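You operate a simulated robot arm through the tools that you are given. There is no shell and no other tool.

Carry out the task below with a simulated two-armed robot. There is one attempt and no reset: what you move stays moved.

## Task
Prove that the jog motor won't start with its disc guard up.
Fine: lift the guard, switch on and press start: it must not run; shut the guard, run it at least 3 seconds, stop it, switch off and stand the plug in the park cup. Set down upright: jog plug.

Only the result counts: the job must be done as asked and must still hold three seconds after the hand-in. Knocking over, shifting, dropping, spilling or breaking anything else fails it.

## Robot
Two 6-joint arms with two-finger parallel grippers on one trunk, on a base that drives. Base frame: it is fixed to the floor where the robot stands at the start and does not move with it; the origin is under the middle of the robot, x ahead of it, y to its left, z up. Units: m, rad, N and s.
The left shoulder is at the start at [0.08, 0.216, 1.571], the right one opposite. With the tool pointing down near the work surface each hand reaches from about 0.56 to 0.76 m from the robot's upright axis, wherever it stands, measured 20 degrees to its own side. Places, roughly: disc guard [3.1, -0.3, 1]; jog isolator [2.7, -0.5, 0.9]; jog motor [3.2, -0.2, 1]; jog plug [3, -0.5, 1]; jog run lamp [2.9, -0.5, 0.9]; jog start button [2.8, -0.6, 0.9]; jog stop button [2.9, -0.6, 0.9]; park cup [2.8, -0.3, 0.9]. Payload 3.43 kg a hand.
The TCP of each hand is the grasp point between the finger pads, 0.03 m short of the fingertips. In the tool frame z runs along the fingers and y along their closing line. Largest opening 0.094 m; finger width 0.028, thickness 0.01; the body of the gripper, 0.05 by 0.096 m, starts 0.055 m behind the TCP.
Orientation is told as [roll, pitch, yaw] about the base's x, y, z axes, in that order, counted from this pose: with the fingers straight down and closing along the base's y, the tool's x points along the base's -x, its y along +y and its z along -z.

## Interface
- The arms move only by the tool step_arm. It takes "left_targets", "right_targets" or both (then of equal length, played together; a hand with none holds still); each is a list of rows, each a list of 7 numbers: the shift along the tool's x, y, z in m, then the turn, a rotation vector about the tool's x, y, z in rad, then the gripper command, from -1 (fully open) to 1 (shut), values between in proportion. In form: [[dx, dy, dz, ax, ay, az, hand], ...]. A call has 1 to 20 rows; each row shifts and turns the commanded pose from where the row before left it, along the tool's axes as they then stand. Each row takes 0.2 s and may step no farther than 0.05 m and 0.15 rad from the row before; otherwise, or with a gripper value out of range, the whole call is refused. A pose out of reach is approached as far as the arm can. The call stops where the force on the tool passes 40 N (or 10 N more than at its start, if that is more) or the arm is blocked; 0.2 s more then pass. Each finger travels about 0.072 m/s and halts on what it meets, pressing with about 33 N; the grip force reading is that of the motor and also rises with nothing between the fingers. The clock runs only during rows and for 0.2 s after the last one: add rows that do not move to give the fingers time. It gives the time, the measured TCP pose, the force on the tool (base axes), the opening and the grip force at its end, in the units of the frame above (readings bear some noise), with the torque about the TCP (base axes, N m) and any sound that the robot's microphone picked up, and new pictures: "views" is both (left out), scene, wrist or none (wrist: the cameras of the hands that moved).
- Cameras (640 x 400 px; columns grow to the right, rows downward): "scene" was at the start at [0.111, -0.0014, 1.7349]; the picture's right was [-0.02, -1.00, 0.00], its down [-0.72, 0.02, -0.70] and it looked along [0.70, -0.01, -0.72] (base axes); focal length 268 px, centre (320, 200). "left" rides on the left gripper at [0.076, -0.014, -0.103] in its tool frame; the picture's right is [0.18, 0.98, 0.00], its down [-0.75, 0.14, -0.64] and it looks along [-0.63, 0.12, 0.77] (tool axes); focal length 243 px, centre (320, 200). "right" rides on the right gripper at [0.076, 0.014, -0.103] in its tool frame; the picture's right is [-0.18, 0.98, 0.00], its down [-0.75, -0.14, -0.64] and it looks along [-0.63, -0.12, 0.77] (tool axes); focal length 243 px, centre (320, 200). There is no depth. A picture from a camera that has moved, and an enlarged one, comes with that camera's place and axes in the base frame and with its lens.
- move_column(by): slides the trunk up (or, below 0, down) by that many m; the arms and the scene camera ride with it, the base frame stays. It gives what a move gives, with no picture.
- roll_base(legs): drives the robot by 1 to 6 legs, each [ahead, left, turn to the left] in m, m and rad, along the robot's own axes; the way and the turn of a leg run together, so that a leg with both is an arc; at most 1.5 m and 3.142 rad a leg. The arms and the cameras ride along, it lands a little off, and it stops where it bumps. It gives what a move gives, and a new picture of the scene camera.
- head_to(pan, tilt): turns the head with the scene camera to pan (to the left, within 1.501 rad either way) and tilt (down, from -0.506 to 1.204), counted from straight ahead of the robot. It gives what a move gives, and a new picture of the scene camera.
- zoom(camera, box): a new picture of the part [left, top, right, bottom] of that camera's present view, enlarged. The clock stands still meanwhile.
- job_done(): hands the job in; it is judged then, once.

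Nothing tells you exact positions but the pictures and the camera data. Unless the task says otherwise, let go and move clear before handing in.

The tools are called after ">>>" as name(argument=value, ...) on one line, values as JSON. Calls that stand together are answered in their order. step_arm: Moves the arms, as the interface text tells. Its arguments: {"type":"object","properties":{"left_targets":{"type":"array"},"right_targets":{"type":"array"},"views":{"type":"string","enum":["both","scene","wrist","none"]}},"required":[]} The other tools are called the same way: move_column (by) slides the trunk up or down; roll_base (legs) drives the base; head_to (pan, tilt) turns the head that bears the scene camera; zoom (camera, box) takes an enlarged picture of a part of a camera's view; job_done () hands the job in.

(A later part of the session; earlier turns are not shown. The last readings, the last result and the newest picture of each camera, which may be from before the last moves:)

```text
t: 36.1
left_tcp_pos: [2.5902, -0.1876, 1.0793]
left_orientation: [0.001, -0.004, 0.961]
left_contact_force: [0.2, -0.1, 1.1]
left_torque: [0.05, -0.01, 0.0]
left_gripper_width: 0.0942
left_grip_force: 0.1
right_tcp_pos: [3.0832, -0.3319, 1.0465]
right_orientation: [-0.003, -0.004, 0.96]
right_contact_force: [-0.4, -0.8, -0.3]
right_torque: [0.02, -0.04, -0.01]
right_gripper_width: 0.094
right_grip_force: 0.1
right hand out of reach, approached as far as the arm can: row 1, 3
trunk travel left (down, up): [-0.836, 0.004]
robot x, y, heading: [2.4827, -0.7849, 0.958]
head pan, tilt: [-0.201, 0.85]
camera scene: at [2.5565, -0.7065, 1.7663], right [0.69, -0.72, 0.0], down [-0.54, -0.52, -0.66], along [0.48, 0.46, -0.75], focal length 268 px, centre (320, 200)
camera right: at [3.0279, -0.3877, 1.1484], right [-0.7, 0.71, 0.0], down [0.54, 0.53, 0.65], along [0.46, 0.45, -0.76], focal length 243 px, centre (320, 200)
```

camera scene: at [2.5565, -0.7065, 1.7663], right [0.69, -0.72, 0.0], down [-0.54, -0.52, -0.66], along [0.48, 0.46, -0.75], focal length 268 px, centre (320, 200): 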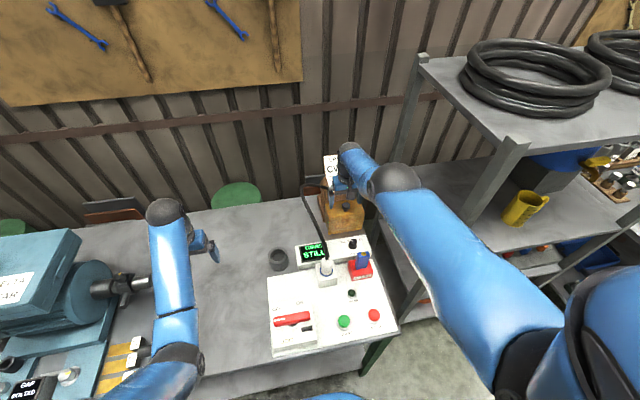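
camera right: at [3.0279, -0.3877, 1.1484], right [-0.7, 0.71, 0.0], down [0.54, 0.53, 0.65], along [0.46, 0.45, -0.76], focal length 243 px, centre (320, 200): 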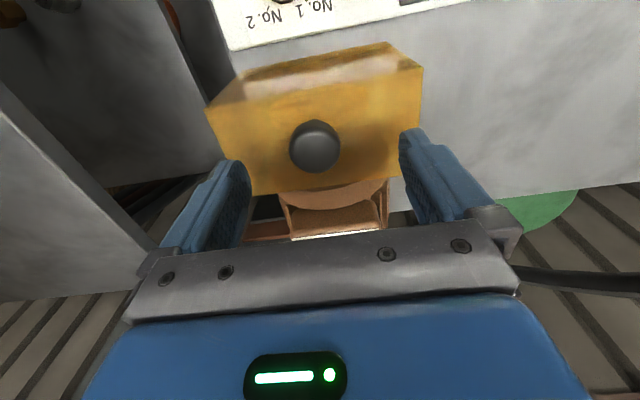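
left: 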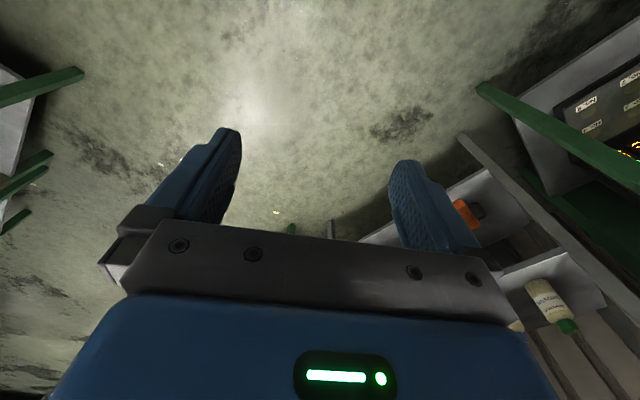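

The solver stopped 2 cm short of the intended spot. I'll try another small step back toward the knob.

>>> step_arm(right_targets=[[0.01, 0, -0.005, 0, 0, 0, -1], [0.01, 0, -0.003, 0, 0, 0, -1]], views="wrist")

```text
t: 36.7
left_tcp_pos: [2.5922, -0.185, 1.0783]
left_orientation: [0.001, 0.0, 0.961]
left_contact_force: [-0.4, -0.4, 1.0]
left_torque: [0.02, 0.04, 0.0]
left_gripper_width: 0.094
left_grip_force: 0.1
right_tcp_pos: [3.0841, -0.3306, 1.0453]
right_orientation: [-0.001, -0.003, 0.962]
right_contact_force: [-0.1, -0.5, 0.5]
right_torque: [0.01, -0.03, 0.03]
right_gripper_width: 0.0939
right_grip_force: 0.1
right hand out of reach, approached as far as the arm can: row 1, 2
trunk travel left (down, up): [-0.836, 0.004]
robot x, y, heading: [2.4858, -0.7807, 0.955]
head pan, tilt: [-0.201, 0.85]
camera right: at [3.0295, -0.3855, 1.147], right [-0.7, 0.71, 0.0], down [0.55, 0.54, 0.64], along [0.46, 0.45, -0.76], focal length 243 px, centre (320, 200)
```

right: 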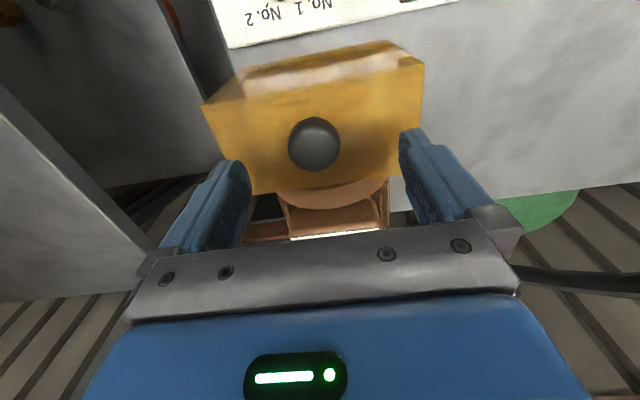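

The right arm is stretched straight (singular), so it won't fold back by small steps. I'll roll back 10 cm, keeping the knob between the open fingers, and unbend the arm in free space.

>>> roll_base(legs=[[-0.1, 0.0, 0]])

>>> step_arm(right_targets=[[0.02, 0, -0.04, 0, 0, 0, -1], [0.02, 0, -0.04, 0, 0, 0, -1]], views="both")

```text
t: 37.9
left_tcp_pos: [2.5417, -0.2565, 1.0727]
left_orientation: [-0.001, 0.008, 0.962]
left_contact_force: [1.0, 0.8, -0.3]
left_torque: [-0.08, 0.07, -0.03]
left_gripper_width: 0.0938
left_grip_force: 0.1
right_tcp_pos: [3.0341, -0.4029, 1.0369]
right_orientation: [-0.001, 0.007, 0.962]
right_contact_force: [-0.1, 0.7, -0.3]
right_torque: [-0.08, 0.06, -0.02]
right_gripper_width: 0.0942
right_grip_force: 0.1
trunk travel left (down, up): [-0.836, 0.004]
robot x, y, heading: [2.4304, -0.8609, 0.96]
head pan, tilt: [-0.201, 0.85]
camera scene: at [2.5124, -0.7697, 1.7646], right [0.69, -0.72, 0.0], down [-0.55, -0.52, -0.65], along [0.47, 0.45, -0.76], focal length 268 px, centre (320, 200)
```

scene: 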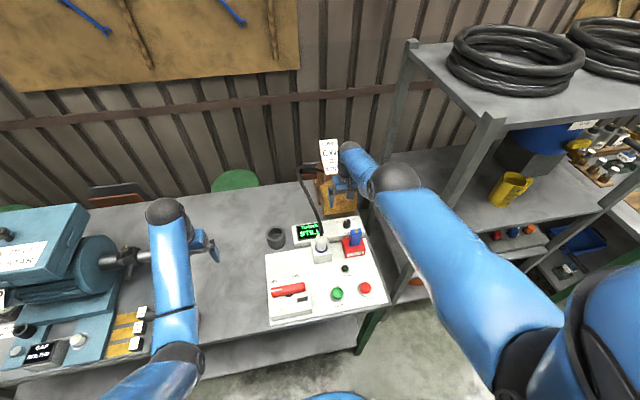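

```text
t: 38.5
left_tcp_pos: [2.5383, -0.2613, 1.0752]
left_orientation: [0.0, 0.004, 0.962]
left_contact_force: [-0.6, 0.5, -0.4]
left_torque: [0.0, 0.05, -0.01]
left_gripper_width: 0.094
left_grip_force: 0.0
right_tcp_pos: [3.0444, -0.3911, 1.1024]
right_orientation: [0.0, 0.001, 0.96]
right_contact_force: [0.1, 0.7, 0.6]
right_torque: [-0.01, 0.02, -0.03]
right_gripper_width: 0.0938
right_grip_force: 0.0
right hand out of reach, approached as far as the arm can: row 1, 2
trunk travel left (down, up): [-0.836, 0.004]
robot x, y, heading: [2.4299, -0.8616, 0.96]
head pan, tilt: [-0.201, 0.85]
camera scene: at [2.5072, -0.7762, 1.7653], right [0.69, -0.72, 0.0], down [-0.55, -0.52, -0.66], along [0.48, 0.45, -0.75], focal length 268 px, centre (320, 200)
camera right: at [2.9896, -0.4445, 1.2049], right [-0.7, 0.71, 0.0], down [0.55, 0.54, 0.64], along [0.46, 0.45, -0.77], focal length 243 px, centre (320, 200)
```

scene: 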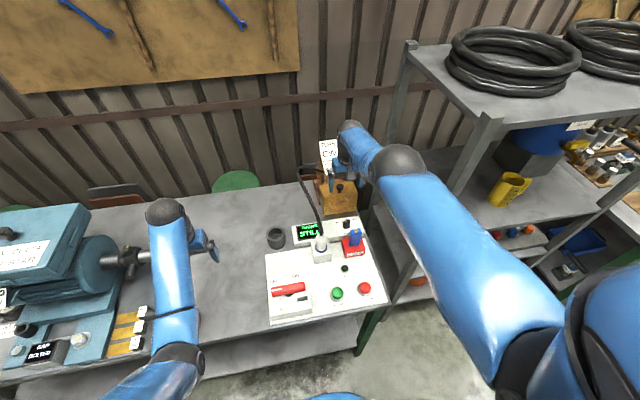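
right: 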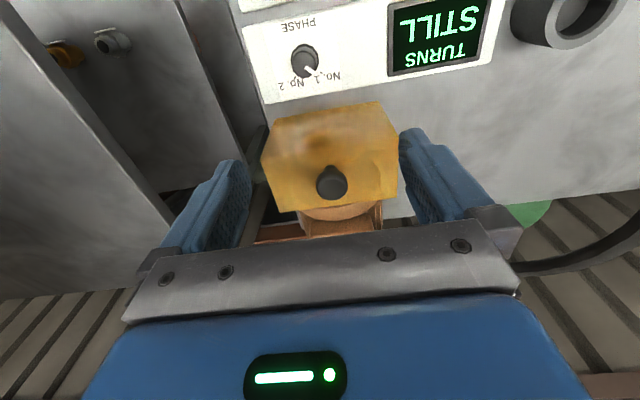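

The hand slid along its reach sphere (up and forward). I'll try combining back and down, which is the other tangential direction.

>>> step_arm(right_targets=[[0.045, 0, 0.015, 0, 0, 0, -1], [0.045, 0, 0.01, 0, 0, 0, -1], [0.045, 0, 0.0, 0, 0, 0, -1]], views="scene")

```text
t: 39.2
left_tcp_pos: [2.5368, -0.2625, 1.0767]
left_orientation: [-0.001, 0.001, 0.962]
left_contact_force: [-0.3, -0.3, 0.2]
left_torque: [0.0, 0.0, -0.01]
left_gripper_width: 0.094
left_grip_force: 0.0
right_tcp_pos: [3.0317, -0.4119, 1.0424]
right_orientation: [-0.001, 0.001, 0.963]
right_contact_force: [0.2, -0.2, -0.7]
right_torque: [-0.03, 0.01, -0.03]
right_gripper_width: 0.094
right_grip_force: 0.1
right hand out of reach, approached as far as the arm can: row 1, 2, 3
trunk travel left (down, up): [-0.836, 0.004]
robot x, y, heading: [2.4297, -0.8594, 0.961]
head pan, tilt: [-0.201, 0.85]
camera scene: at [2.5054, -0.7796, 1.7657], right [0.69, -0.72, 0.0], down [-0.55, -0.52, -0.66], along [0.48, 0.45, -0.75], focal length 268 px, centre (320, 200)
```

scene: 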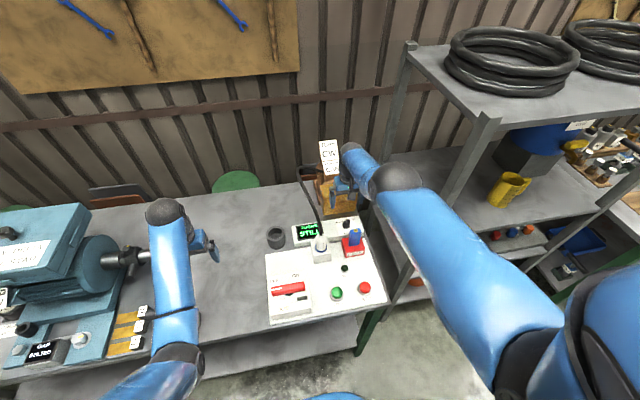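

The arm is exactly straight (elbow on the line shoulder–wrist). I'll roll back a further 12 cm for clearance and command a long fold up-and-back so the elbow bends again.

>>> roll_base(legs=[[-0.12, 0.0, 0]])

>>> step_arm(right_targets=[[0.033, 0, -0.033, 0, 0, 0, -1], [0.033, 0, -0.033, 0, 0, 0, -1], [0.033, 0, -0.033, 0, 0, 0, -1], [0.033, 0, -0.033, 0, 0, 0, -1], [0.033, 0, -0.0, 0, 0, 0, -1], [0.033, 0, 0, 0, 0, 0, -1]], views="scene")

```text
t: 40.5
left_tcp_pos: [2.4714, -0.3572, 1.0749]
left_orientation: [-0.001, 0.004, 0.961]
left_contact_force: [0.6, 0.8, 0.4]
left_torque: [-0.05, 0.0, -0.02]
left_gripper_width: 0.094
left_grip_force: 0.0
right_tcp_pos: [2.9657, -0.506, 1.0375]
right_orientation: [-0.002, 0.005, 0.959]
right_contact_force: [0.1, 0.0, 0.3]
right_torque: [-0.03, 0.04, -0.01]
right_gripper_width: 0.0941
right_grip_force: 0.1
trunk travel left (down, up): [-0.836, 0.004]
robot x, y, heading: [2.3589, -0.9593, 0.963]
head pan, tilt: [-0.201, 0.85]
camera scene: at [2.4419, -0.8706, 1.765], right [0.69, -0.73, 0.0], down [-0.55, -0.52, -0.65], along [0.48, 0.45, -0.76], focal length 268 px, centre (320, 200)
```

scene: 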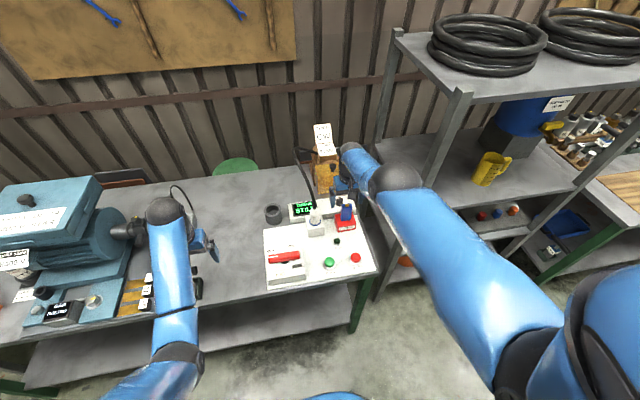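

```text
t: 41.9
left_tcp_pos: [2.4694, -0.3609, 1.0768]
left_orientation: [0.0, 0.0, 0.959]
left_contact_force: [-0.1, 0.1, 0.2]
left_torque: [-0.02, 0.05, -0.01]
left_gripper_width: 0.0939
left_grip_force: 0.1
right_tcp_pos: [2.9809, -0.4977, 1.0939]
right_orientation: [-0.002, 0.0, 0.962]
right_contact_force: [0.3, -0.1, -0.7]
right_torque: [-0.04, -0.01, 0.01]
right_gripper_width: 0.0941
right_grip_force: 0.0
right hand out of reach, approached as far as the arm can: row 1, 2, 3, 4, 5, 6
trunk travel left (down, up): [-0.836, 0.004]
robot x, y, heading: [2.3627, -0.9584, 0.959]
head pan, tilt: [-0.201, 0.85]
camera scene: at [2.4377, -0.8773, 1.7657], right [0.69, -0.73, 0.0], down [-0.55, -0.52, -0.66], along [0.48, 0.45, -0.75], focal length 268 px, centre (320, 200)
```

scene: 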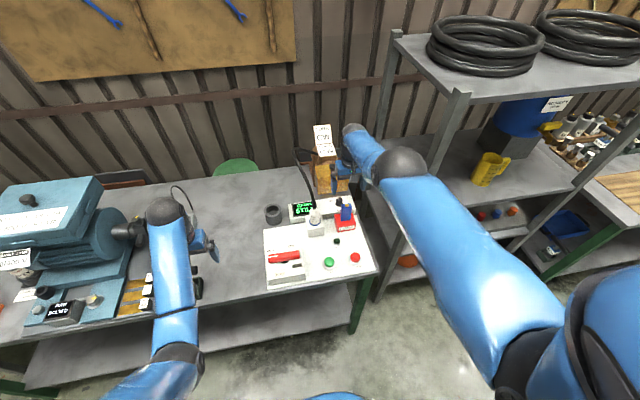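

The elbow seems stuck just past straight. I'll swing the hand up along its reach sphere (which should flex the elbow the right way) and then fold back.

>>> step_arm(right_targets=[[-0.0165, 0, -0.0465, 0, 0, 0, -1], [-0.0132, 0, -0.0476, 0, 0, 0, -1], [-0.0098, 0, -0.0484, 0, 0, 0, -1], [-0.0065, 0, -0.049, 0, 0, 0, -1]], views="scene")

```text
t: 42.9
left_tcp_pos: [2.4681, -0.3623, 1.0797]
left_orientation: [-0.001, -0.002, 0.96]
left_contact_force: [-0.1, 0.1, 0.1]
left_torque: [-0.01, -0.02, 0.01]
left_gripper_width: 0.0939
left_grip_force: 0.1
right_tcp_pos: [2.9978, -0.4727, 1.2877]
right_orientation: [-0.001, -0.001, 0.959]
right_contact_force: [0.4, -0.1, -0.1]
right_torque: [0.0, 0.02, 0.04]
right_gripper_width: 0.0939
right_grip_force: 0.0
right hand out of reach, approached as far as the arm can: row 2, 4
trunk travel left (down, up): [-0.836, 0.004]
robot x, y, heading: [2.361, -0.9597, 0.962]
head pan, tilt: [-0.201, 0.85]
camera scene: at [2.435, -0.88, 1.7659], right [0.69, -0.73, 0.0], down [-0.54, -0.52, -0.66], along [0.48, 0.45, -0.75], focal length 268 px, centre (320, 200)
```

scene: 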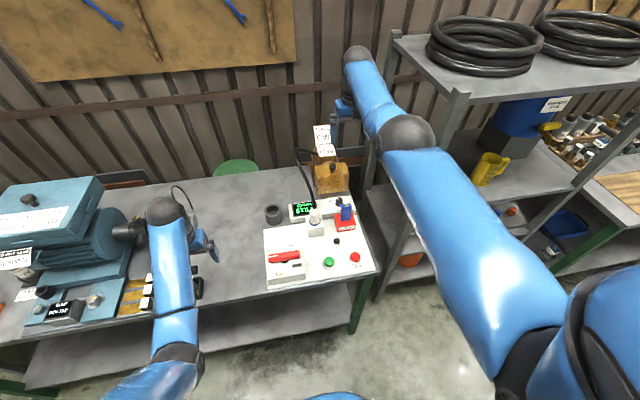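

The hand went up to z=1.29 with the elbow below the line. Now I'll try to fold back.

>>> step_arm(right_targets=[[0.02, 0, 0, 0, 0, 0, -1], [0.03, 0, 0, 0, 0, 0, -1], [0.03, 0, 0.02, 0, 0, 0, -1]], views="scene")

```text
t: 43.7
left_tcp_pos: [2.4687, -0.3612, 1.0769]
left_orientation: [0.0, 0.001, 0.961]
left_contact_force: [-0.2, 1.0, 0.3]
left_torque: [-0.01, 0.03, 0.0]
left_gripper_width: 0.0942
left_grip_force: 0.1
right_tcp_pos: [2.9718, -0.5124, 1.2531]
right_orientation: [0.0, -0.002, 0.962]
right_contact_force: [0.8, 0.5, -0.2]
right_torque: [0.01, -0.02, 0.0]
right_gripper_width: 0.0938
right_grip_force: 0.1
right hand out of reach, approached as far as the arm can: row 2, 3
trunk travel left (down, up): [-0.836, 0.004]
robot x, y, heading: [2.3614, -0.9533, 0.962]
head pan, tilt: [-0.201, 0.85]
camera scene: at [2.4357, -0.8794, 1.766], right [0.69, -0.73, 0.0], down [-0.54, -0.52, -0.66], along [0.48, 0.45, -0.75], focal length 268 px, centre (320, 200)
```

scene: 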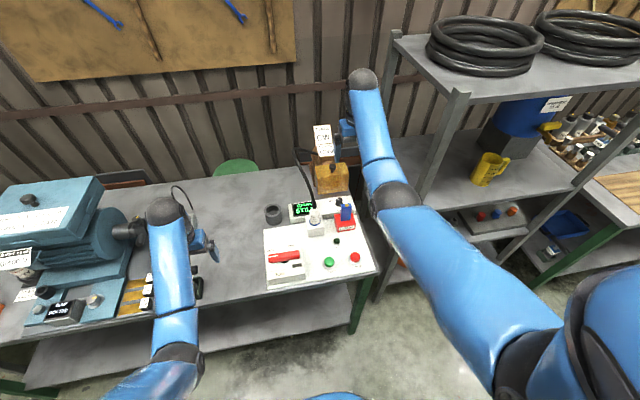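

The elbow is bent the right way again. I'll move the hand to a well-inside pose (f≈0.66, z≈1.15) before rolling in closer this time, so the arm never straightens.

>>> step_arm(right_targets=[[0.0, 0.006, 0.045, 0, 0, 0, -1], [0.015, 0.006, 0.04, 0, 0, 0, -1], [0.035, 0.006, 0.018, 0, 0, 0, -1]], views="none")

```text
t: 44.5
left_tcp_pos: [2.4675, -0.3632, 1.0787]
left_orientation: [0.0, -0.002, 0.959]
left_contact_force: [-0.6, -0.4, 0.2]
left_torque: [0.02, 0.01, 0.02]
left_gripper_width: 0.0939
left_grip_force: 0.1
right_tcp_pos: [2.9285, -0.5422, 1.1502]
right_orientation: [-0.001, -0.004, 0.962]
right_contact_force: [0.0, 0.8, -0.2]
right_torque: [0.03, 0.0, 0.04]
right_gripper_width: 0.0939
right_grip_force: 0.1
trunk travel left (down, up): [-0.836, 0.004]
robot x, y, heading: [2.3662, -0.9571, 0.963]
head pan, tilt: [-0.201, 0.85]
```

Good, no reach flags. Now roll forward 22 cm and lower the trunk 5 cm.

>>> roll_base(legs=[[0.22, 0.0, 0]])

>>> move_column(by=-0.05)

>>> zoom(camera="right", box=[160, 60, 480, 260])

>>> zoom(camera="scene", box=[220, 120, 460, 270])

```text
t: 46.2
left_tcp_pos: [2.5929, -0.1855, 1.0802]
left_orientation: [0.0, -0.004, 0.959]
left_contact_force: [-1.2, -1.0, 0.6]
left_torque: [0.02, 0.02, -0.01]
left_gripper_width: 0.0939
left_grip_force: 0.0
right_tcp_pos: [3.0532, -0.3651, 1.1538]
right_orientation: [-0.002, -0.005, 0.96]
right_contact_force: [-0.6, -0.2, -0.3]
right_torque: [0.01, -0.03, 0.02]
right_gripper_width: 0.0937
right_grip_force: 0.0
trunk travel left (down, up): [-0.836, 0.004]
robot x, y, heading: [2.4875, -0.7747, 0.956]
head pan, tilt: [-0.201, 0.85]
camera scene: at [2.558, -0.7047, 1.7665], right [0.69, -0.73, 0.0], down [-0.54, -0.51, -0.66], along [0.48, 0.46, -0.75], focal length 268 px, centre (320, 200)
```

scene: 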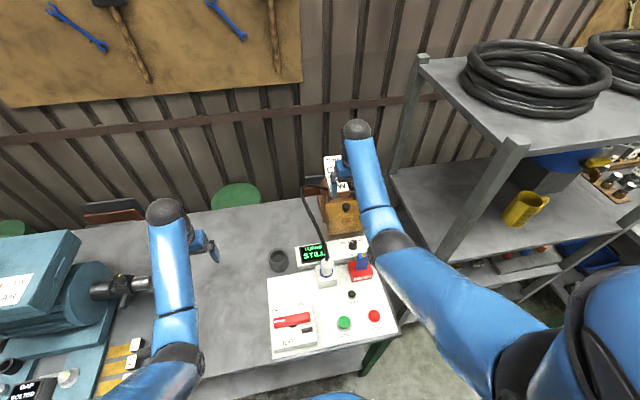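

```text
t: 47.1
left_tcp_pos: [2.595, -0.1803, 1.0278]
left_orientation: [0.0, -0.001, 0.96]
left_contact_force: [0.5, -0.4, 0.7]
left_torque: [-0.02, -0.01, 0.01]
left_gripper_width: 0.0939
left_grip_force: 0.1
right_tcp_pos: [3.0559, -0.3601, 1.0996]
right_orientation: [-0.001, 0.0, 0.961]
right_contact_force: [0.5, -0.4, 0.8]
right_torque: [-0.01, -0.03, 0.01]
right_gripper_width: 0.0941
right_grip_force: 0.0
trunk travel left (down, up): [-0.786, 0.054]
robot x, y, heading: [2.489, -0.7785, 0.962]
head pan, tilt: [-0.201, 0.85]
```

```text
2.00 times, centred on (320, 160) of right
camera zoom: at [3.0021, -0.4152, 1.2022], right [-0.7, 0.71, 0.0], down [0.55, 0.54, 0.64], along [0.46, 0.45, -0.77], focal length 485 px, centre (320, 280)
```

zoom: 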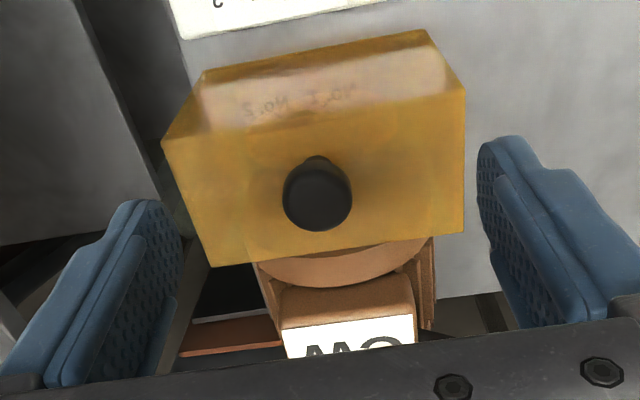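

```text
2.67 times, centred on (340, 195) of scene
camera zoom: at [2.5629, -0.6978, 1.7158], right [0.69, -0.73, 0.0], down [-0.55, -0.52, -0.66], along [0.48, 0.45, -0.75], focal length 714 px, centre (267, 213)
```

zoom: 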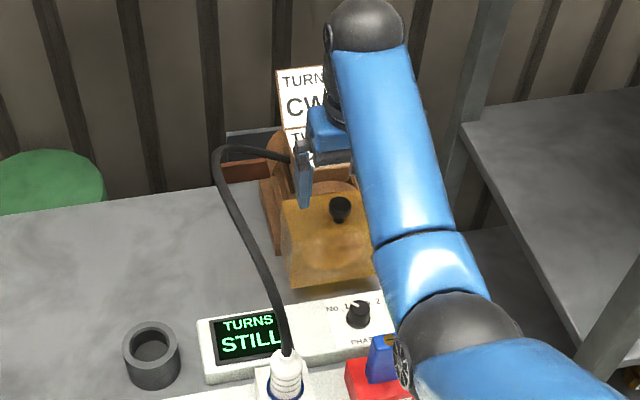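

The knob is 2 cm ahead and half a cm right of the hand. I'll centre over it and lower so the fingers straddle it, then check.

>>> step_arm(right_targets=[[-0.021, -0.0055, 0, 0, 0, 0, -1], [0, 0, 0.027, 0, 0, 0, -1], [0, 0, 0.026, 0, 0, 0, -1], [0, 0, 0, 0, 0, 0, -1]], views="both")

```text
t: 48.1
left_tcp_pos: [2.5955, -0.1808, 1.0281]
left_orientation: [0.002, 0.0, 0.962]
left_contact_force: [0.1, -0.1, 0.4]
left_torque: [-0.02, 0.02, 0.02]
left_gripper_width: 0.0943
left_grip_force: 0.1
right_tcp_pos: [3.0716, -0.3473, 1.0465]
right_orientation: [-0.002, -0.003, 0.959]
right_contact_force: [-0.1, -0.1, -0.4]
right_torque: [-0.03, 0.02, -0.05]
right_gripper_width: 0.0941
right_grip_force: 0.1
trunk travel left (down, up): [-0.786, 0.054]
robot x, y, heading: [2.4897, -0.7788, 0.963]
head pan, tilt: [-0.201, 0.85]
camera scene: at [2.5619, -0.6991, 1.7159], right [0.69, -0.73, 0.0], down [-0.55, -0.52, -0.66], along [0.48, 0.45, -0.75], focal length 268 px, centre (320, 200)
camera right: at [3.018, -0.4014, 1.1492], right [-0.7, 0.71, 0.0], down [0.55, 0.54, 0.64], along [0.46, 0.45, -0.77], focal length 243 px, centre (320, 200)
```

scene: 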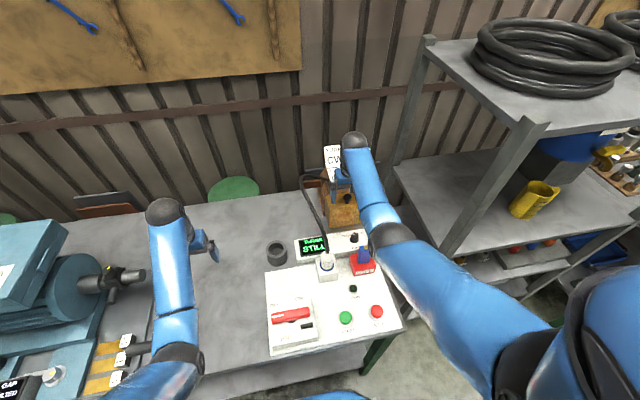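
right: 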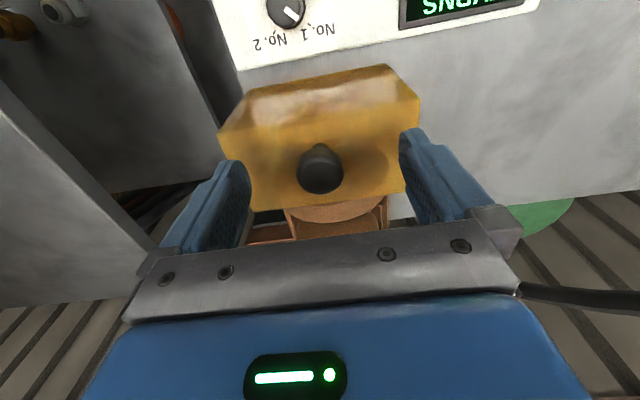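

The knob is centred between the fingers. I'll close the gripper on it.

>>> step_arm(right_targets=[[0, 0, 0, 0, 0, 0, 1], [0, 0, 0, 0, 0, 0, 1], [0, 0, 0, 0, 0, 0, 1], [0, 0, 0, 0, 0, 0, 1]], views="wrist")

```text
t: 49.1
left_tcp_pos: [2.5964, -0.1823, 1.0277]
left_orientation: [0.003, 0.001, 0.96]
left_contact_force: [-0.1, 0.6, 0.0]
left_torque: [-0.01, 0.01, 0.04]
left_gripper_width: 0.0941
left_grip_force: 0.1
right_tcp_pos: [3.0728, -0.3492, 1.0469]
right_orientation: [-0.001, -0.001, 0.962]
right_contact_force: [3.8, -1.5, 0.3]
right_torque: [-0.03, -0.17, -0.07]
right_gripper_width: 0.0291
right_grip_force: 44.6
trunk travel left (down, up): [-0.786, 0.054]
robot x, y, heading: [2.4899, -0.7759, 0.96]
head pan, tilt: [-0.201, 0.85]
camera right: at [3.0192, -0.4021, 1.1491], right [-0.7, 0.72, 0.0], down [0.55, 0.54, 0.64], along [0.46, 0.45, -0.77], focal length 243 px, centre (320, 200)
```

right: 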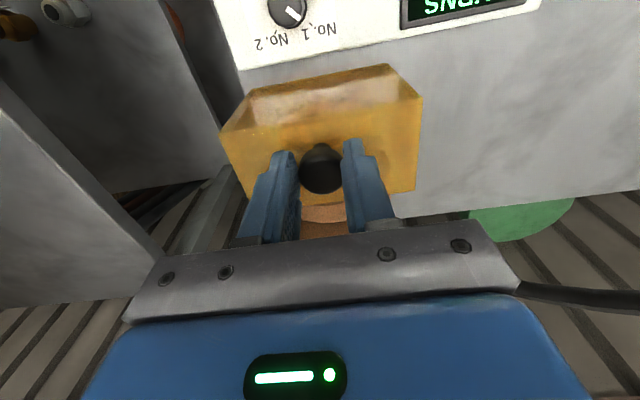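

The knob is held (2.9 cm wide). I'll lift a little along the expected arc (up and slightly away) and watch the forces.

>>> step_arm(right_targets=[[-0.003, 0, -0.006, 0, 0, 0, 1], [-0.003, 0, -0.005, 0, 0, 0, 1]], views="both")

```text
t: 49.7
left_tcp_pos: [2.5965, -0.1821, 1.027]
left_orientation: [0.003, -0.001, 0.961]
left_contact_force: [0.6, -0.6, -0.8]
left_torque: [-0.01, 0.01, -0.02]
left_gripper_width: 0.0941
left_grip_force: 0.1
right_tcp_pos: [3.0761, -0.3453, 1.056]
right_orientation: [0.0, 0.002, 0.96]
right_contact_force: [-2.4, -10.0, -16.3]
right_torque: [-0.94, 0.47, -0.02]
right_gripper_width: 0.0275
right_grip_force: 45.0
trunk travel left (down, up): [-0.786, 0.054]
robot x, y, heading: [2.487, -0.7762, 0.964]
head pan, tilt: [-0.201, 0.85]
camera scene: at [2.5637, -0.7003, 1.7157], right [0.69, -0.73, 0.0], down [-0.55, -0.52, -0.66], along [0.48, 0.45, -0.75], focal length 268 px, centre (320, 200)
camera right: at [3.0221, -0.3983, 1.1589], right [-0.7, 0.71, 0.0], down [0.55, 0.54, 0.64], along [0.46, 0.45, -0.77], focal length 243 px, centre (320, 200)
```

scene: 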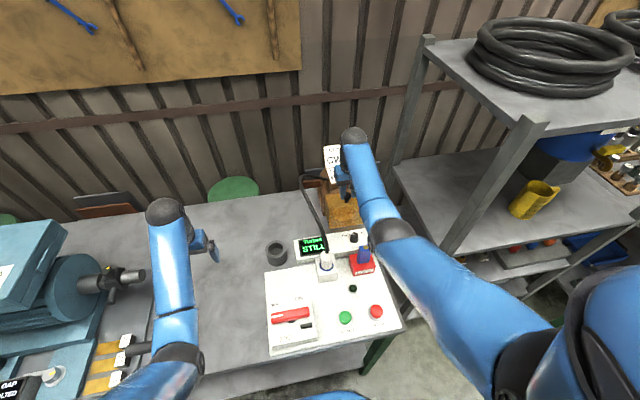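
right: 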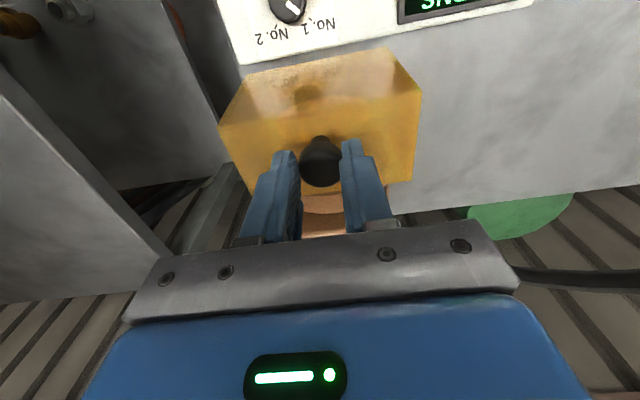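

There's 16 N downward and 10 N backward resistance. I'll zoom in to see if the guard actually moved.

>>> zoom(camera="scene", box=[290, 130, 402, 240])

>>> zoom(camera="right", box=[200, 30, 440, 180])

```text
3.64 times, centred on (346, 185) of scene
camera zoom: at [2.5637, -0.7003, 1.7157], right [0.69, -0.73, 0.0], down [-0.55, -0.52, -0.66], along [0.48, 0.45, -0.75], focal length 974 px, centre (226, 254)
```

zoom: 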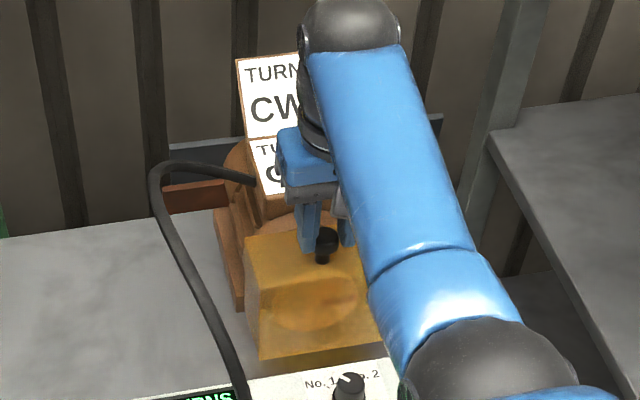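

```text
2.67 times, centred on (320, 105) of right
camera zoom: at [3.0221, -0.3983, 1.1589], right [-0.7, 0.71, 0.0], down [0.55, 0.54, 0.64], along [0.46, 0.45, -0.77], focal length 647 px, centre (320, 453)
```

zoom: 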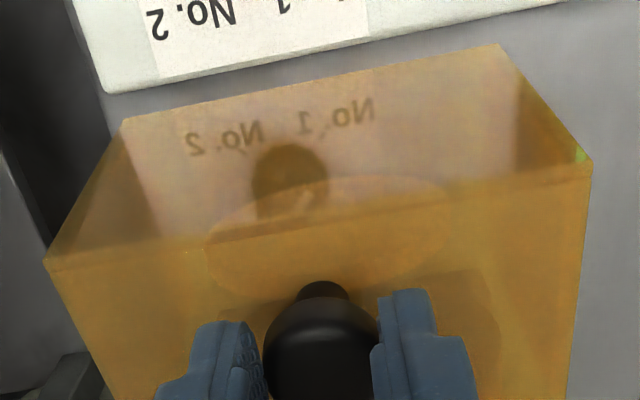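

The picture is inconclusive; the resistance is directly opposite to my motion, as a stiff hinge would give. I'll lift another centimetre and compare.

>>> step_arm(right_targets=[[-0.003, 0, -0.004, 0, 0, 0, 1], [-0.003, 0, -0.004, 0, 0, 0, 1], [0, 0, 0, 0, 0, 0, 1]], views="wrist")

>>> zoom(camera="scene", box=[290, 130, 402, 240])

```text
t: 50.5
left_tcp_pos: [2.5943, -0.1797, 1.0278]
left_orientation: [0.0, 0.002, 0.961]
left_contact_force: [0.2, 0.1, -0.3]
left_torque: [-0.04, -0.02, -0.01]
left_gripper_width: 0.094
left_grip_force: 0.0
right_tcp_pos: [3.078, -0.3343, 1.069]
right_orientation: [-0.001, -0.007, 0.962]
right_contact_force: [-0.7, -0.3, 0.0]
right_torque: [-0.01, 0.01, -0.01]
right_gripper_width: 0.0001
right_grip_force: 33.3
trunk travel left (down, up): [-0.786, 0.054]
robot x, y, heading: [2.4864, -0.7753, 0.961]
head pan, tilt: [-0.201, 0.85]
camera right: at [3.0246, -0.3883, 1.1701], right [-0.7, 0.71, 0.0], down [0.54, 0.53, 0.65], along [0.46, 0.45, -0.76], focal length 243 px, centre (320, 200)
```

right: 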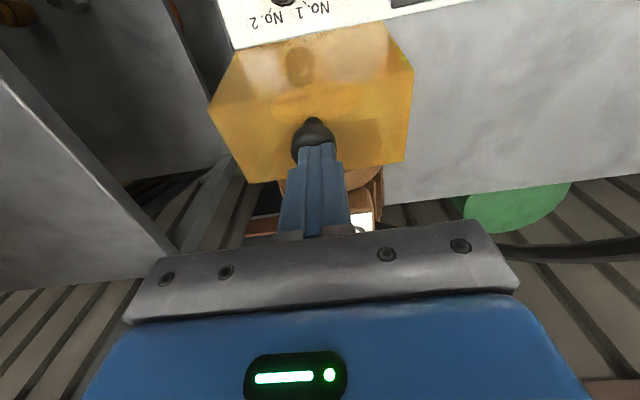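

```text
3.64 times, centred on (346, 185) of scene
camera zoom: at [2.5615, -0.6965, 1.716], right [0.69, -0.72, 0.0], down [-0.54, -0.52, -0.66], along [0.48, 0.45, -0.75], focal length 974 px, centre (226, 254)
```

zoom: 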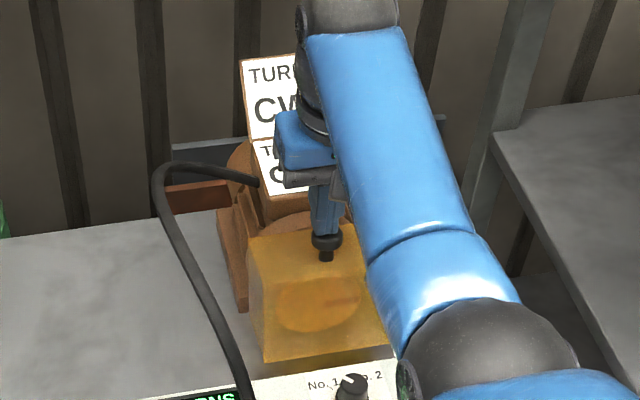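

The fingers slipped off the rounded knob. I'll inspect the guard closely to see whether it shifted at all.

>>> zoom(camera="scene", box=[310, 170, 370, 230])

>>> zoom(camera="right", box=[180, 0, 440, 200])

```text
6.67 times, centred on (340, 200) of scene
camera zoom: at [2.5615, -0.6965, 1.716], right [0.69, -0.72, 0.0], down [-0.54, -0.52, -0.66], along [0.48, 0.45, -0.75], focal length 1785 px, centre (187, 200)
```

zoom: 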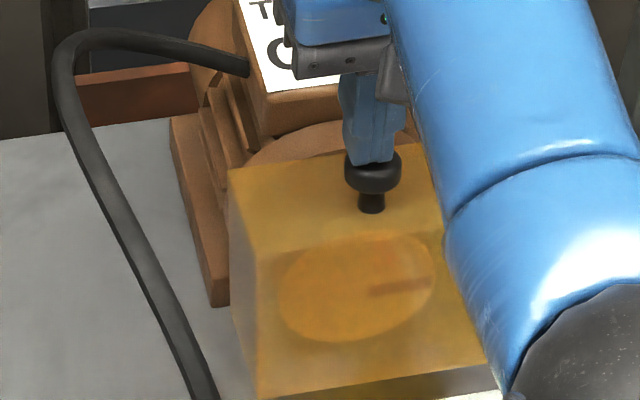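

```text
2.00 times, centred on (310, 100) of right
camera zoom: at [3.0246, -0.3883, 1.1701], right [-0.7, 0.71, 0.0], down [0.54, 0.53, 0.65], along [0.46, 0.45, -0.76], focal length 485 px, centre (340, 400)
```

zoom: 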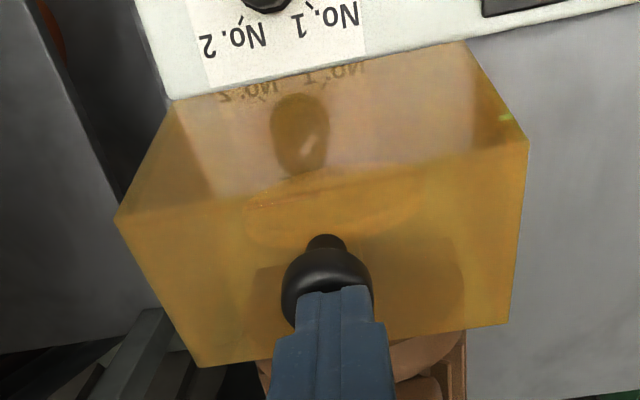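

The guard has in fact rotated open about 10° about its rear top edge and stayed there, so the hinge seems to hold by friction. I'll lift off, reopen, and regrip the knob deeper.

>>> step_arm(right_targets=[[0, 0, -0.02, 0, 0, 0, 1], [0.008, -0.002, -0.015, 0, 0, 0, -1], [0, 0, 0, 0, 0, 0, -1], [0, 0, 0, 0, 0, 0, -1], [0, 0, 0, 0, 0, 0, -1], [0, 0, 0, 0, 0, 0, -1]], views="both")

>>> zoom(camera="right", box=[180, 0, 440, 200])

>>> zoom(camera="scene", box=[310, 170, 370, 230])

```text
t: 51.9
left_tcp_pos: [2.5945, -0.1812, 1.0282]
left_orientation: [0.0, 0.0, 0.959]
left_contact_force: [-0.1, -0.1, -0.2]
left_torque: [0.02, -0.03, 0.03]
left_gripper_width: 0.0941
left_grip_force: 0.0
right_tcp_pos: [3.0768, -0.3453, 1.1011]
right_orientation: [-0.002, -0.001, 0.96]
right_contact_force: [-0.2, -0.1, -0.5]
right_torque: [-0.03, 0.03, 0.02]
right_gripper_width: 0.094
right_grip_force: 0.1
trunk travel left (down, up): [-0.786, 0.054]
robot x, y, heading: [2.4919, -0.7766, 0.955]
head pan, tilt: [-0.201, 0.85]
camera scene: at [2.5621, -0.6987, 1.7159], right [0.69, -0.73, 0.0], down [-0.55, -0.52, -0.66], along [0.48, 0.45, -0.75], focal length 268 px, centre (320, 200)
camera right: at [3.0223, -0.3993, 1.2039], right [-0.7, 0.71, 0.0], down [0.55, 0.54, 0.64], along [0.46, 0.45, -0.77], focal length 243 px, centre (320, 200)
```

scene: 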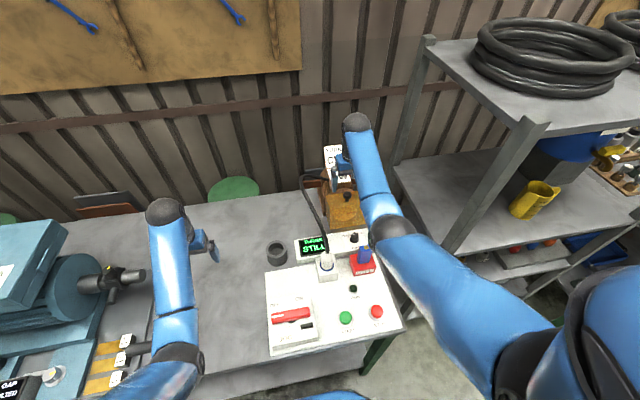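
right: 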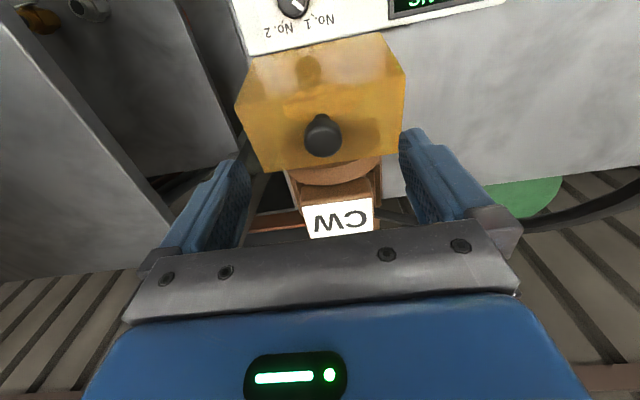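

```text
2.00 times, centred on (310, 100) of right
camera zoom: at [3.0223, -0.3993, 1.2039], right [-0.7, 0.71, 0.0], down [0.55, 0.54, 0.64], along [0.46, 0.45, -0.77], focal length 485 px, centre (340, 400)
```

zoom: 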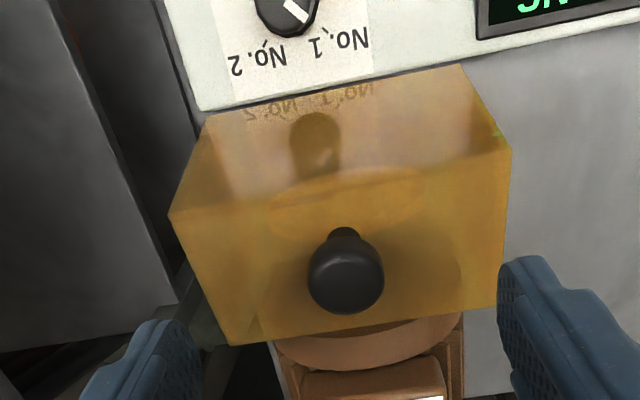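

```text
6.67 times, centred on (340, 200) of scene
camera zoom: at [2.5621, -0.6987, 1.7159], right [0.69, -0.73, 0.0], down [-0.55, -0.52, -0.66], along [0.48, 0.45, -0.75], focal length 1785 px, centre (187, 200)
```

zoom: 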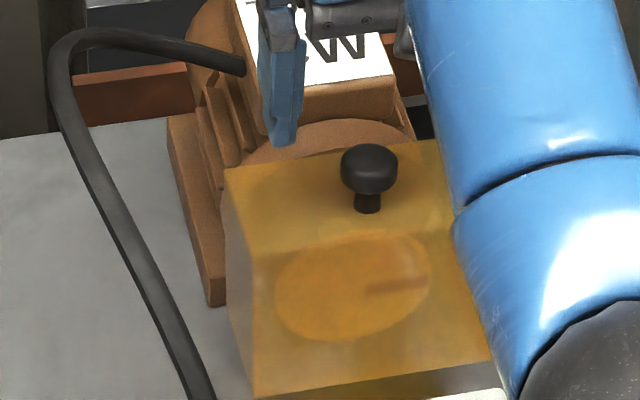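

The guard stays about 10° open by itself, and the knob is centred under the hand. I'll lower and grip deeper.

>>> step_arm(right_targets=[[-0.002, 0.001, 0.027, 0, 0, 0, -1], [0, 0, 0.026, 0, 0, 0, -1], [0, 0, 0, 0, 0, 0, 1], [0, 0, 0, 0, 0, 0, 1], [0, 0, 0, 0, 0, 0, 1], [0, 0, 0, 0, 0, 0, 1]], views="wrist")

```text
t: 53.3
left_tcp_pos: [2.5946, -0.1818, 1.0279]
left_orientation: [-0.001, 0.001, 0.959]
left_contact_force: [-0.7, 0.4, 0.2]
left_torque: [0.0, 0.01, 0.0]
left_gripper_width: 0.094
left_grip_force: 0.1
right_tcp_pos: [3.0768, -0.344, 1.0486]
right_orientation: [-0.002, -0.001, 0.961]
right_contact_force: [-0.1, -1.1, -0.6]
right_torque: [0.06, -0.03, -0.02]
right_gripper_width: 0.0293
right_grip_force: 44.4
trunk travel left (down, up): [-0.786, 0.054]
robot x, y, heading: [2.4917, -0.7808, 0.958]
head pan, tilt: [-0.201, 0.85]
camera right: at [3.0226, -0.3974, 1.1507], right [-0.7, 0.71, 0.0], down [0.55, 0.54, 0.64], along [0.46, 0.45, -0.77], focal length 243 px, centre (320, 200)
```

right: 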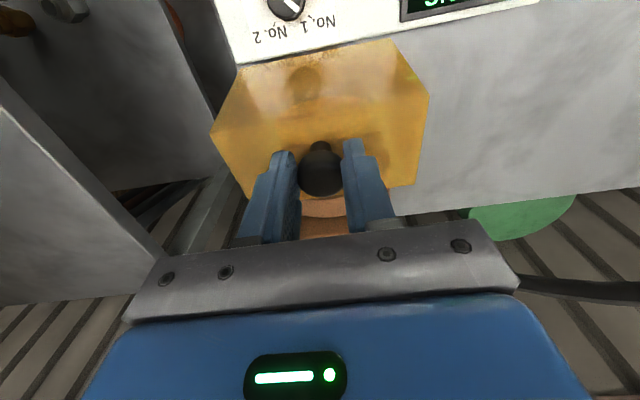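

Gripped again. I'll follow the arc up and back in small steps.

>>> step_arm(right_targets=[[-0.0033, 0, -0.0038, 0, 0, 0, 1], [-0.0038, 0, -0.0033, 0, 0, 0, 1], [-0.0042, 0, -0.0028, 0, 0, 0, 1]], views="wrist")

```text
t: 54.1
left_tcp_pos: [2.5954, -0.1834, 1.0282]
left_orientation: [0.0, -0.002, 0.96]
left_contact_force: [0.5, 0.6, -0.8]
left_torque: [0.04, -0.03, -0.01]
left_gripper_width: 0.0939
left_grip_force: 0.0
right_tcp_pos: [3.0803, -0.3375, 1.0566]
right_orientation: [-0.002, 0.007, 0.96]
right_contact_force: [-14.6, -16.6, -15.8]
right_torque: [-1.29, 0.97, 0.07]
right_gripper_width: 0.0296
right_grip_force: 44.7
trunk travel left (down, up): [-0.786, 0.054]
robot x, y, heading: [2.4875, -0.7774, 0.962]
head pan, tilt: [-0.201, 0.85]
camera right: at [3.0272, -0.391, 1.1597], right [-0.7, 0.71, 0.0], down [0.55, 0.54, 0.64], along [0.46, 0.44, -0.77], focal length 243 px, centre (320, 200)
```

right: 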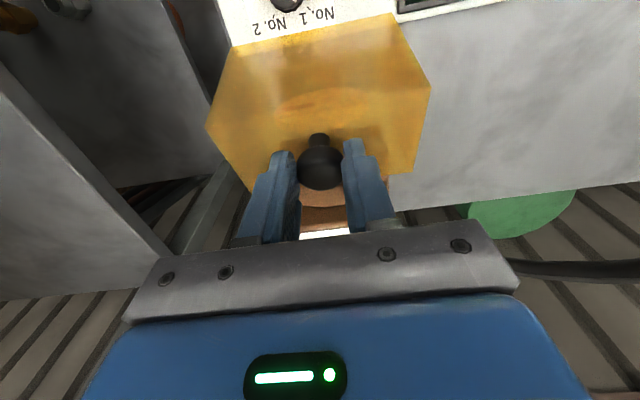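

The guard is following, with about 27 N resistance exactly along the arc. I'll hold still a moment to see if that relaxes.

>>> step_arm(right_targets=[[0, 0, 0, 0, 0, 0, 1], [0, 0, 0, 0, 0, 0, 1], [0, 0, 0, 0, 0, 0, 1]], views="none")

>>> zoom(camera="scene", box=[310, 170, 370, 230])

```text
t: 54.9
left_tcp_pos: [2.5954, -0.1831, 1.0295]
left_orientation: [0.0, -0.002, 0.961]
left_contact_force: [0.6, 0.4, 1.0]
left_torque: [-0.03, -0.02, -0.02]
left_gripper_width: 0.0938
left_grip_force: 0.1
right_tcp_pos: [3.0812, -0.3375, 1.0568]
right_orientation: [-0.001, 0.005, 0.96]
right_contact_force: [-14.8, -16.2, -13.3]
right_torque: [-1.37, 0.96, 0.05]
right_gripper_width: 0.0293
right_grip_force: 45.6
trunk travel left (down, up): [-0.786, 0.054]
robot x, y, heading: [2.4896, -0.7771, 0.958]
head pan, tilt: [-0.201, 0.85]
```

```text
6.67 times, centred on (340, 200) of scene
camera zoom: at [2.561, -0.7012, 1.716], right [0.69, -0.73, 0.0], down [-0.54, -0.52, -0.66], along [0.48, 0.46, -0.75], focal length 1785 px, centre (187, 200)
```

zoom: 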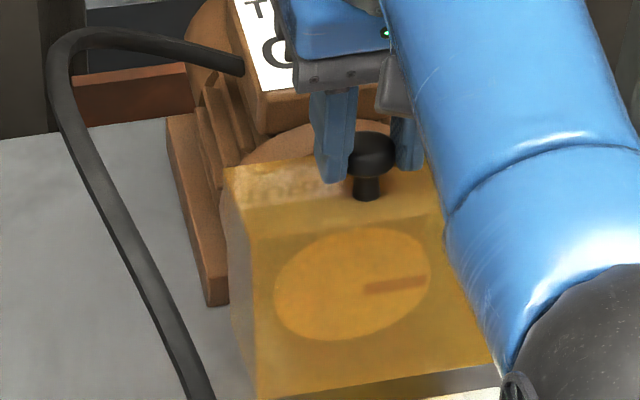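

It holds by Coulomb friction, not a spring. I'll continue along the arc.

>>> step_arm(right_targets=[[-0.0035, 0, -0.0022, 0, 0, 0, 1], [-0.0036, 0, -0.0018, 0, 0, 0, 1], [-0.0037, 0, -0.0014, 0, 0, 0, 1], [-0.0037, 0, -0.001, 0, 0, 0, 1]], views="wrist")

>>> zoom(camera="scene", box=[310, 170, 370, 230])

```text
t: 55.9
left_tcp_pos: [2.5922, -0.1841, 1.0307]
left_orientation: [0.0, -0.002, 0.96]
left_contact_force: [-0.2, -0.1, 0.0]
left_torque: [0.02, 0.0, -0.02]
left_gripper_width: 0.0943
left_grip_force: 0.1
right_tcp_pos: [3.0877, -0.3267, 1.0674]
right_orientation: [-0.001, 0.004, 0.96]
right_contact_force: [-17.8, -21.5, -5.3]
right_torque: [-1.39, 1.02, 0.01]
right_gripper_width: 0.0297
right_grip_force: 45.3
trunk travel left (down, up): [-0.786, 0.054]
robot x, y, heading: [2.4816, -0.7771, 0.958]
head pan, tilt: [-0.201, 0.85]
camera right: at [3.0344, -0.3807, 1.1693], right [-0.7, 0.71, 0.0], down [0.55, 0.54, 0.64], along [0.46, 0.45, -0.77], focal length 243 px, centre (320, 200)
```

right: 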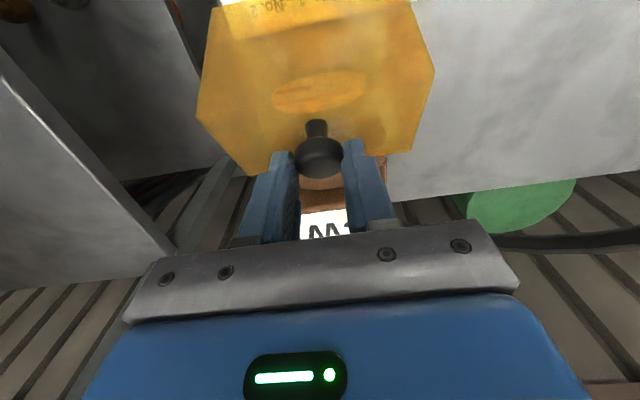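

```text
6.67 times, centred on (340, 200) of scene
camera zoom: at [2.5584, -0.7041, 1.7164], right [0.69, -0.73, 0.0], down [-0.54, -0.51, -0.66], along [0.48, 0.46, -0.75], focal length 1785 px, centre (187, 200)
```

zoom: 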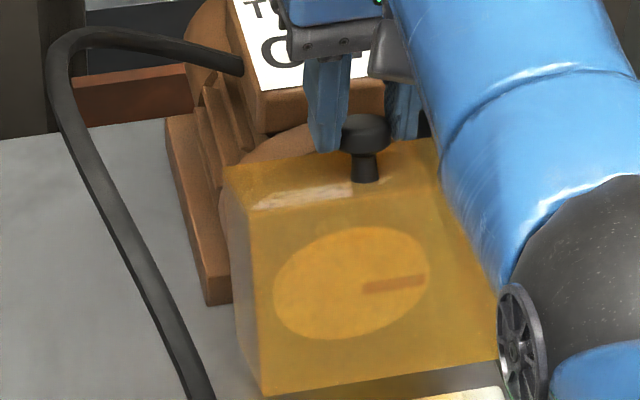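

The guard is now about 27° open with steady friction. The hand has crept on the knob, so I'll open, recentre and regrip before going on.

>>> step_arm(right_targets=[[0, 0, 0, 0, 0, 0, -1], [0, 0, 0, 0, 0, 0, -1], [0, 0, 0, 0, 0, 0, -1], [0, 0, 0, 0, 0, 0, -1]], views="wrist")

>>> zoom(camera="right", box=[180, 0, 440, 200])

>>> zoom(camera="scene", box=[310, 170, 370, 230])

```text
t: 56.9
left_tcp_pos: [2.5956, -0.1796, 1.027]
left_orientation: [-0.001, 0.0, 0.96]
left_contact_force: [-0.8, -0.3, 0.3]
left_torque: [0.01, 0.01, -0.01]
left_gripper_width: 0.0939
left_grip_force: 0.0
right_tcp_pos: [3.0917, -0.3205, 1.0642]
right_orientation: [-0.002, -0.001, 0.959]
right_contact_force: [0.4, -0.1, -0.1]
right_torque: [-0.03, -0.02, -0.03]
right_gripper_width: 0.0941
right_grip_force: 0.0
trunk travel left (down, up): [-0.786, 0.054]
robot x, y, heading: [2.4891, -0.7783, 0.962]
head pan, tilt: [-0.201, 0.85]
camera right: at [3.0381, -0.3751, 1.1663], right [-0.7, 0.71, 0.0], down [0.55, 0.54, 0.64], along [0.46, 0.45, -0.77], focal length 243 px, centre (320, 200)
```

right: 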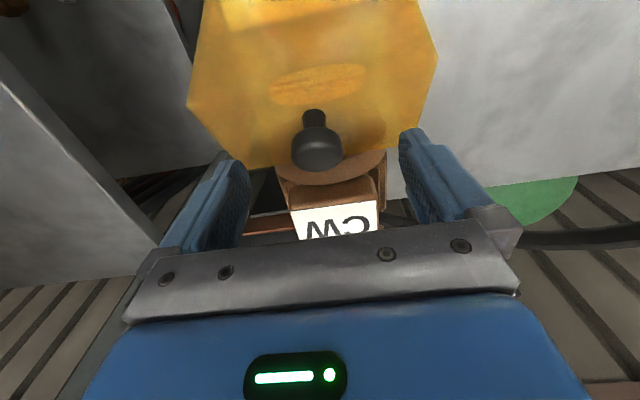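

```text
2.00 times, centred on (310, 100) of right
camera zoom: at [3.0381, -0.3751, 1.1663], right [-0.7, 0.71, 0.0], down [0.55, 0.54, 0.64], along [0.46, 0.45, -0.77], focal length 485 px, centre (340, 400)
```

zoom: 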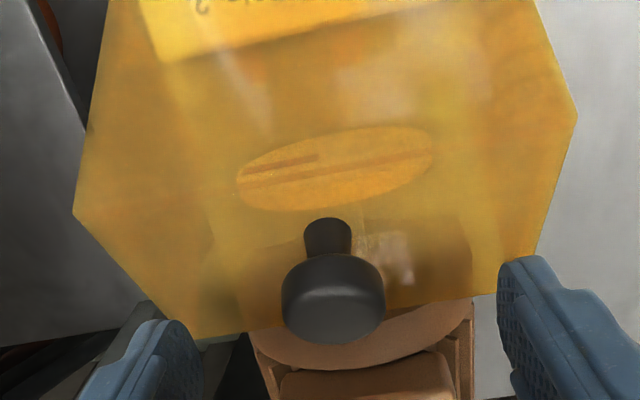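

```text
6.67 times, centred on (340, 200) of scene
camera zoom: at [2.563, -0.6975, 1.7158], right [0.69, -0.73, 0.0], down [-0.55, -0.52, -0.66], along [0.48, 0.45, -0.75], focal length 1785 px, centre (187, 200)
```

zoom: 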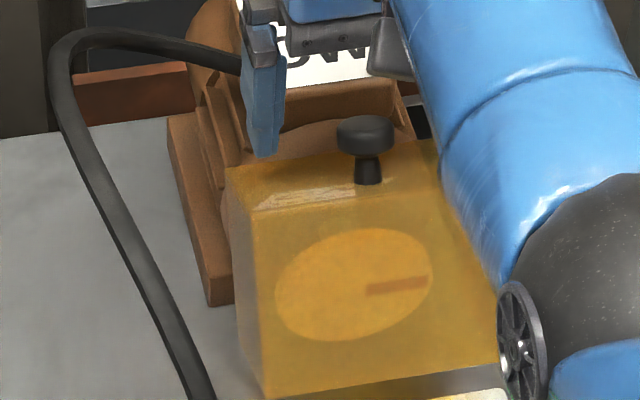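

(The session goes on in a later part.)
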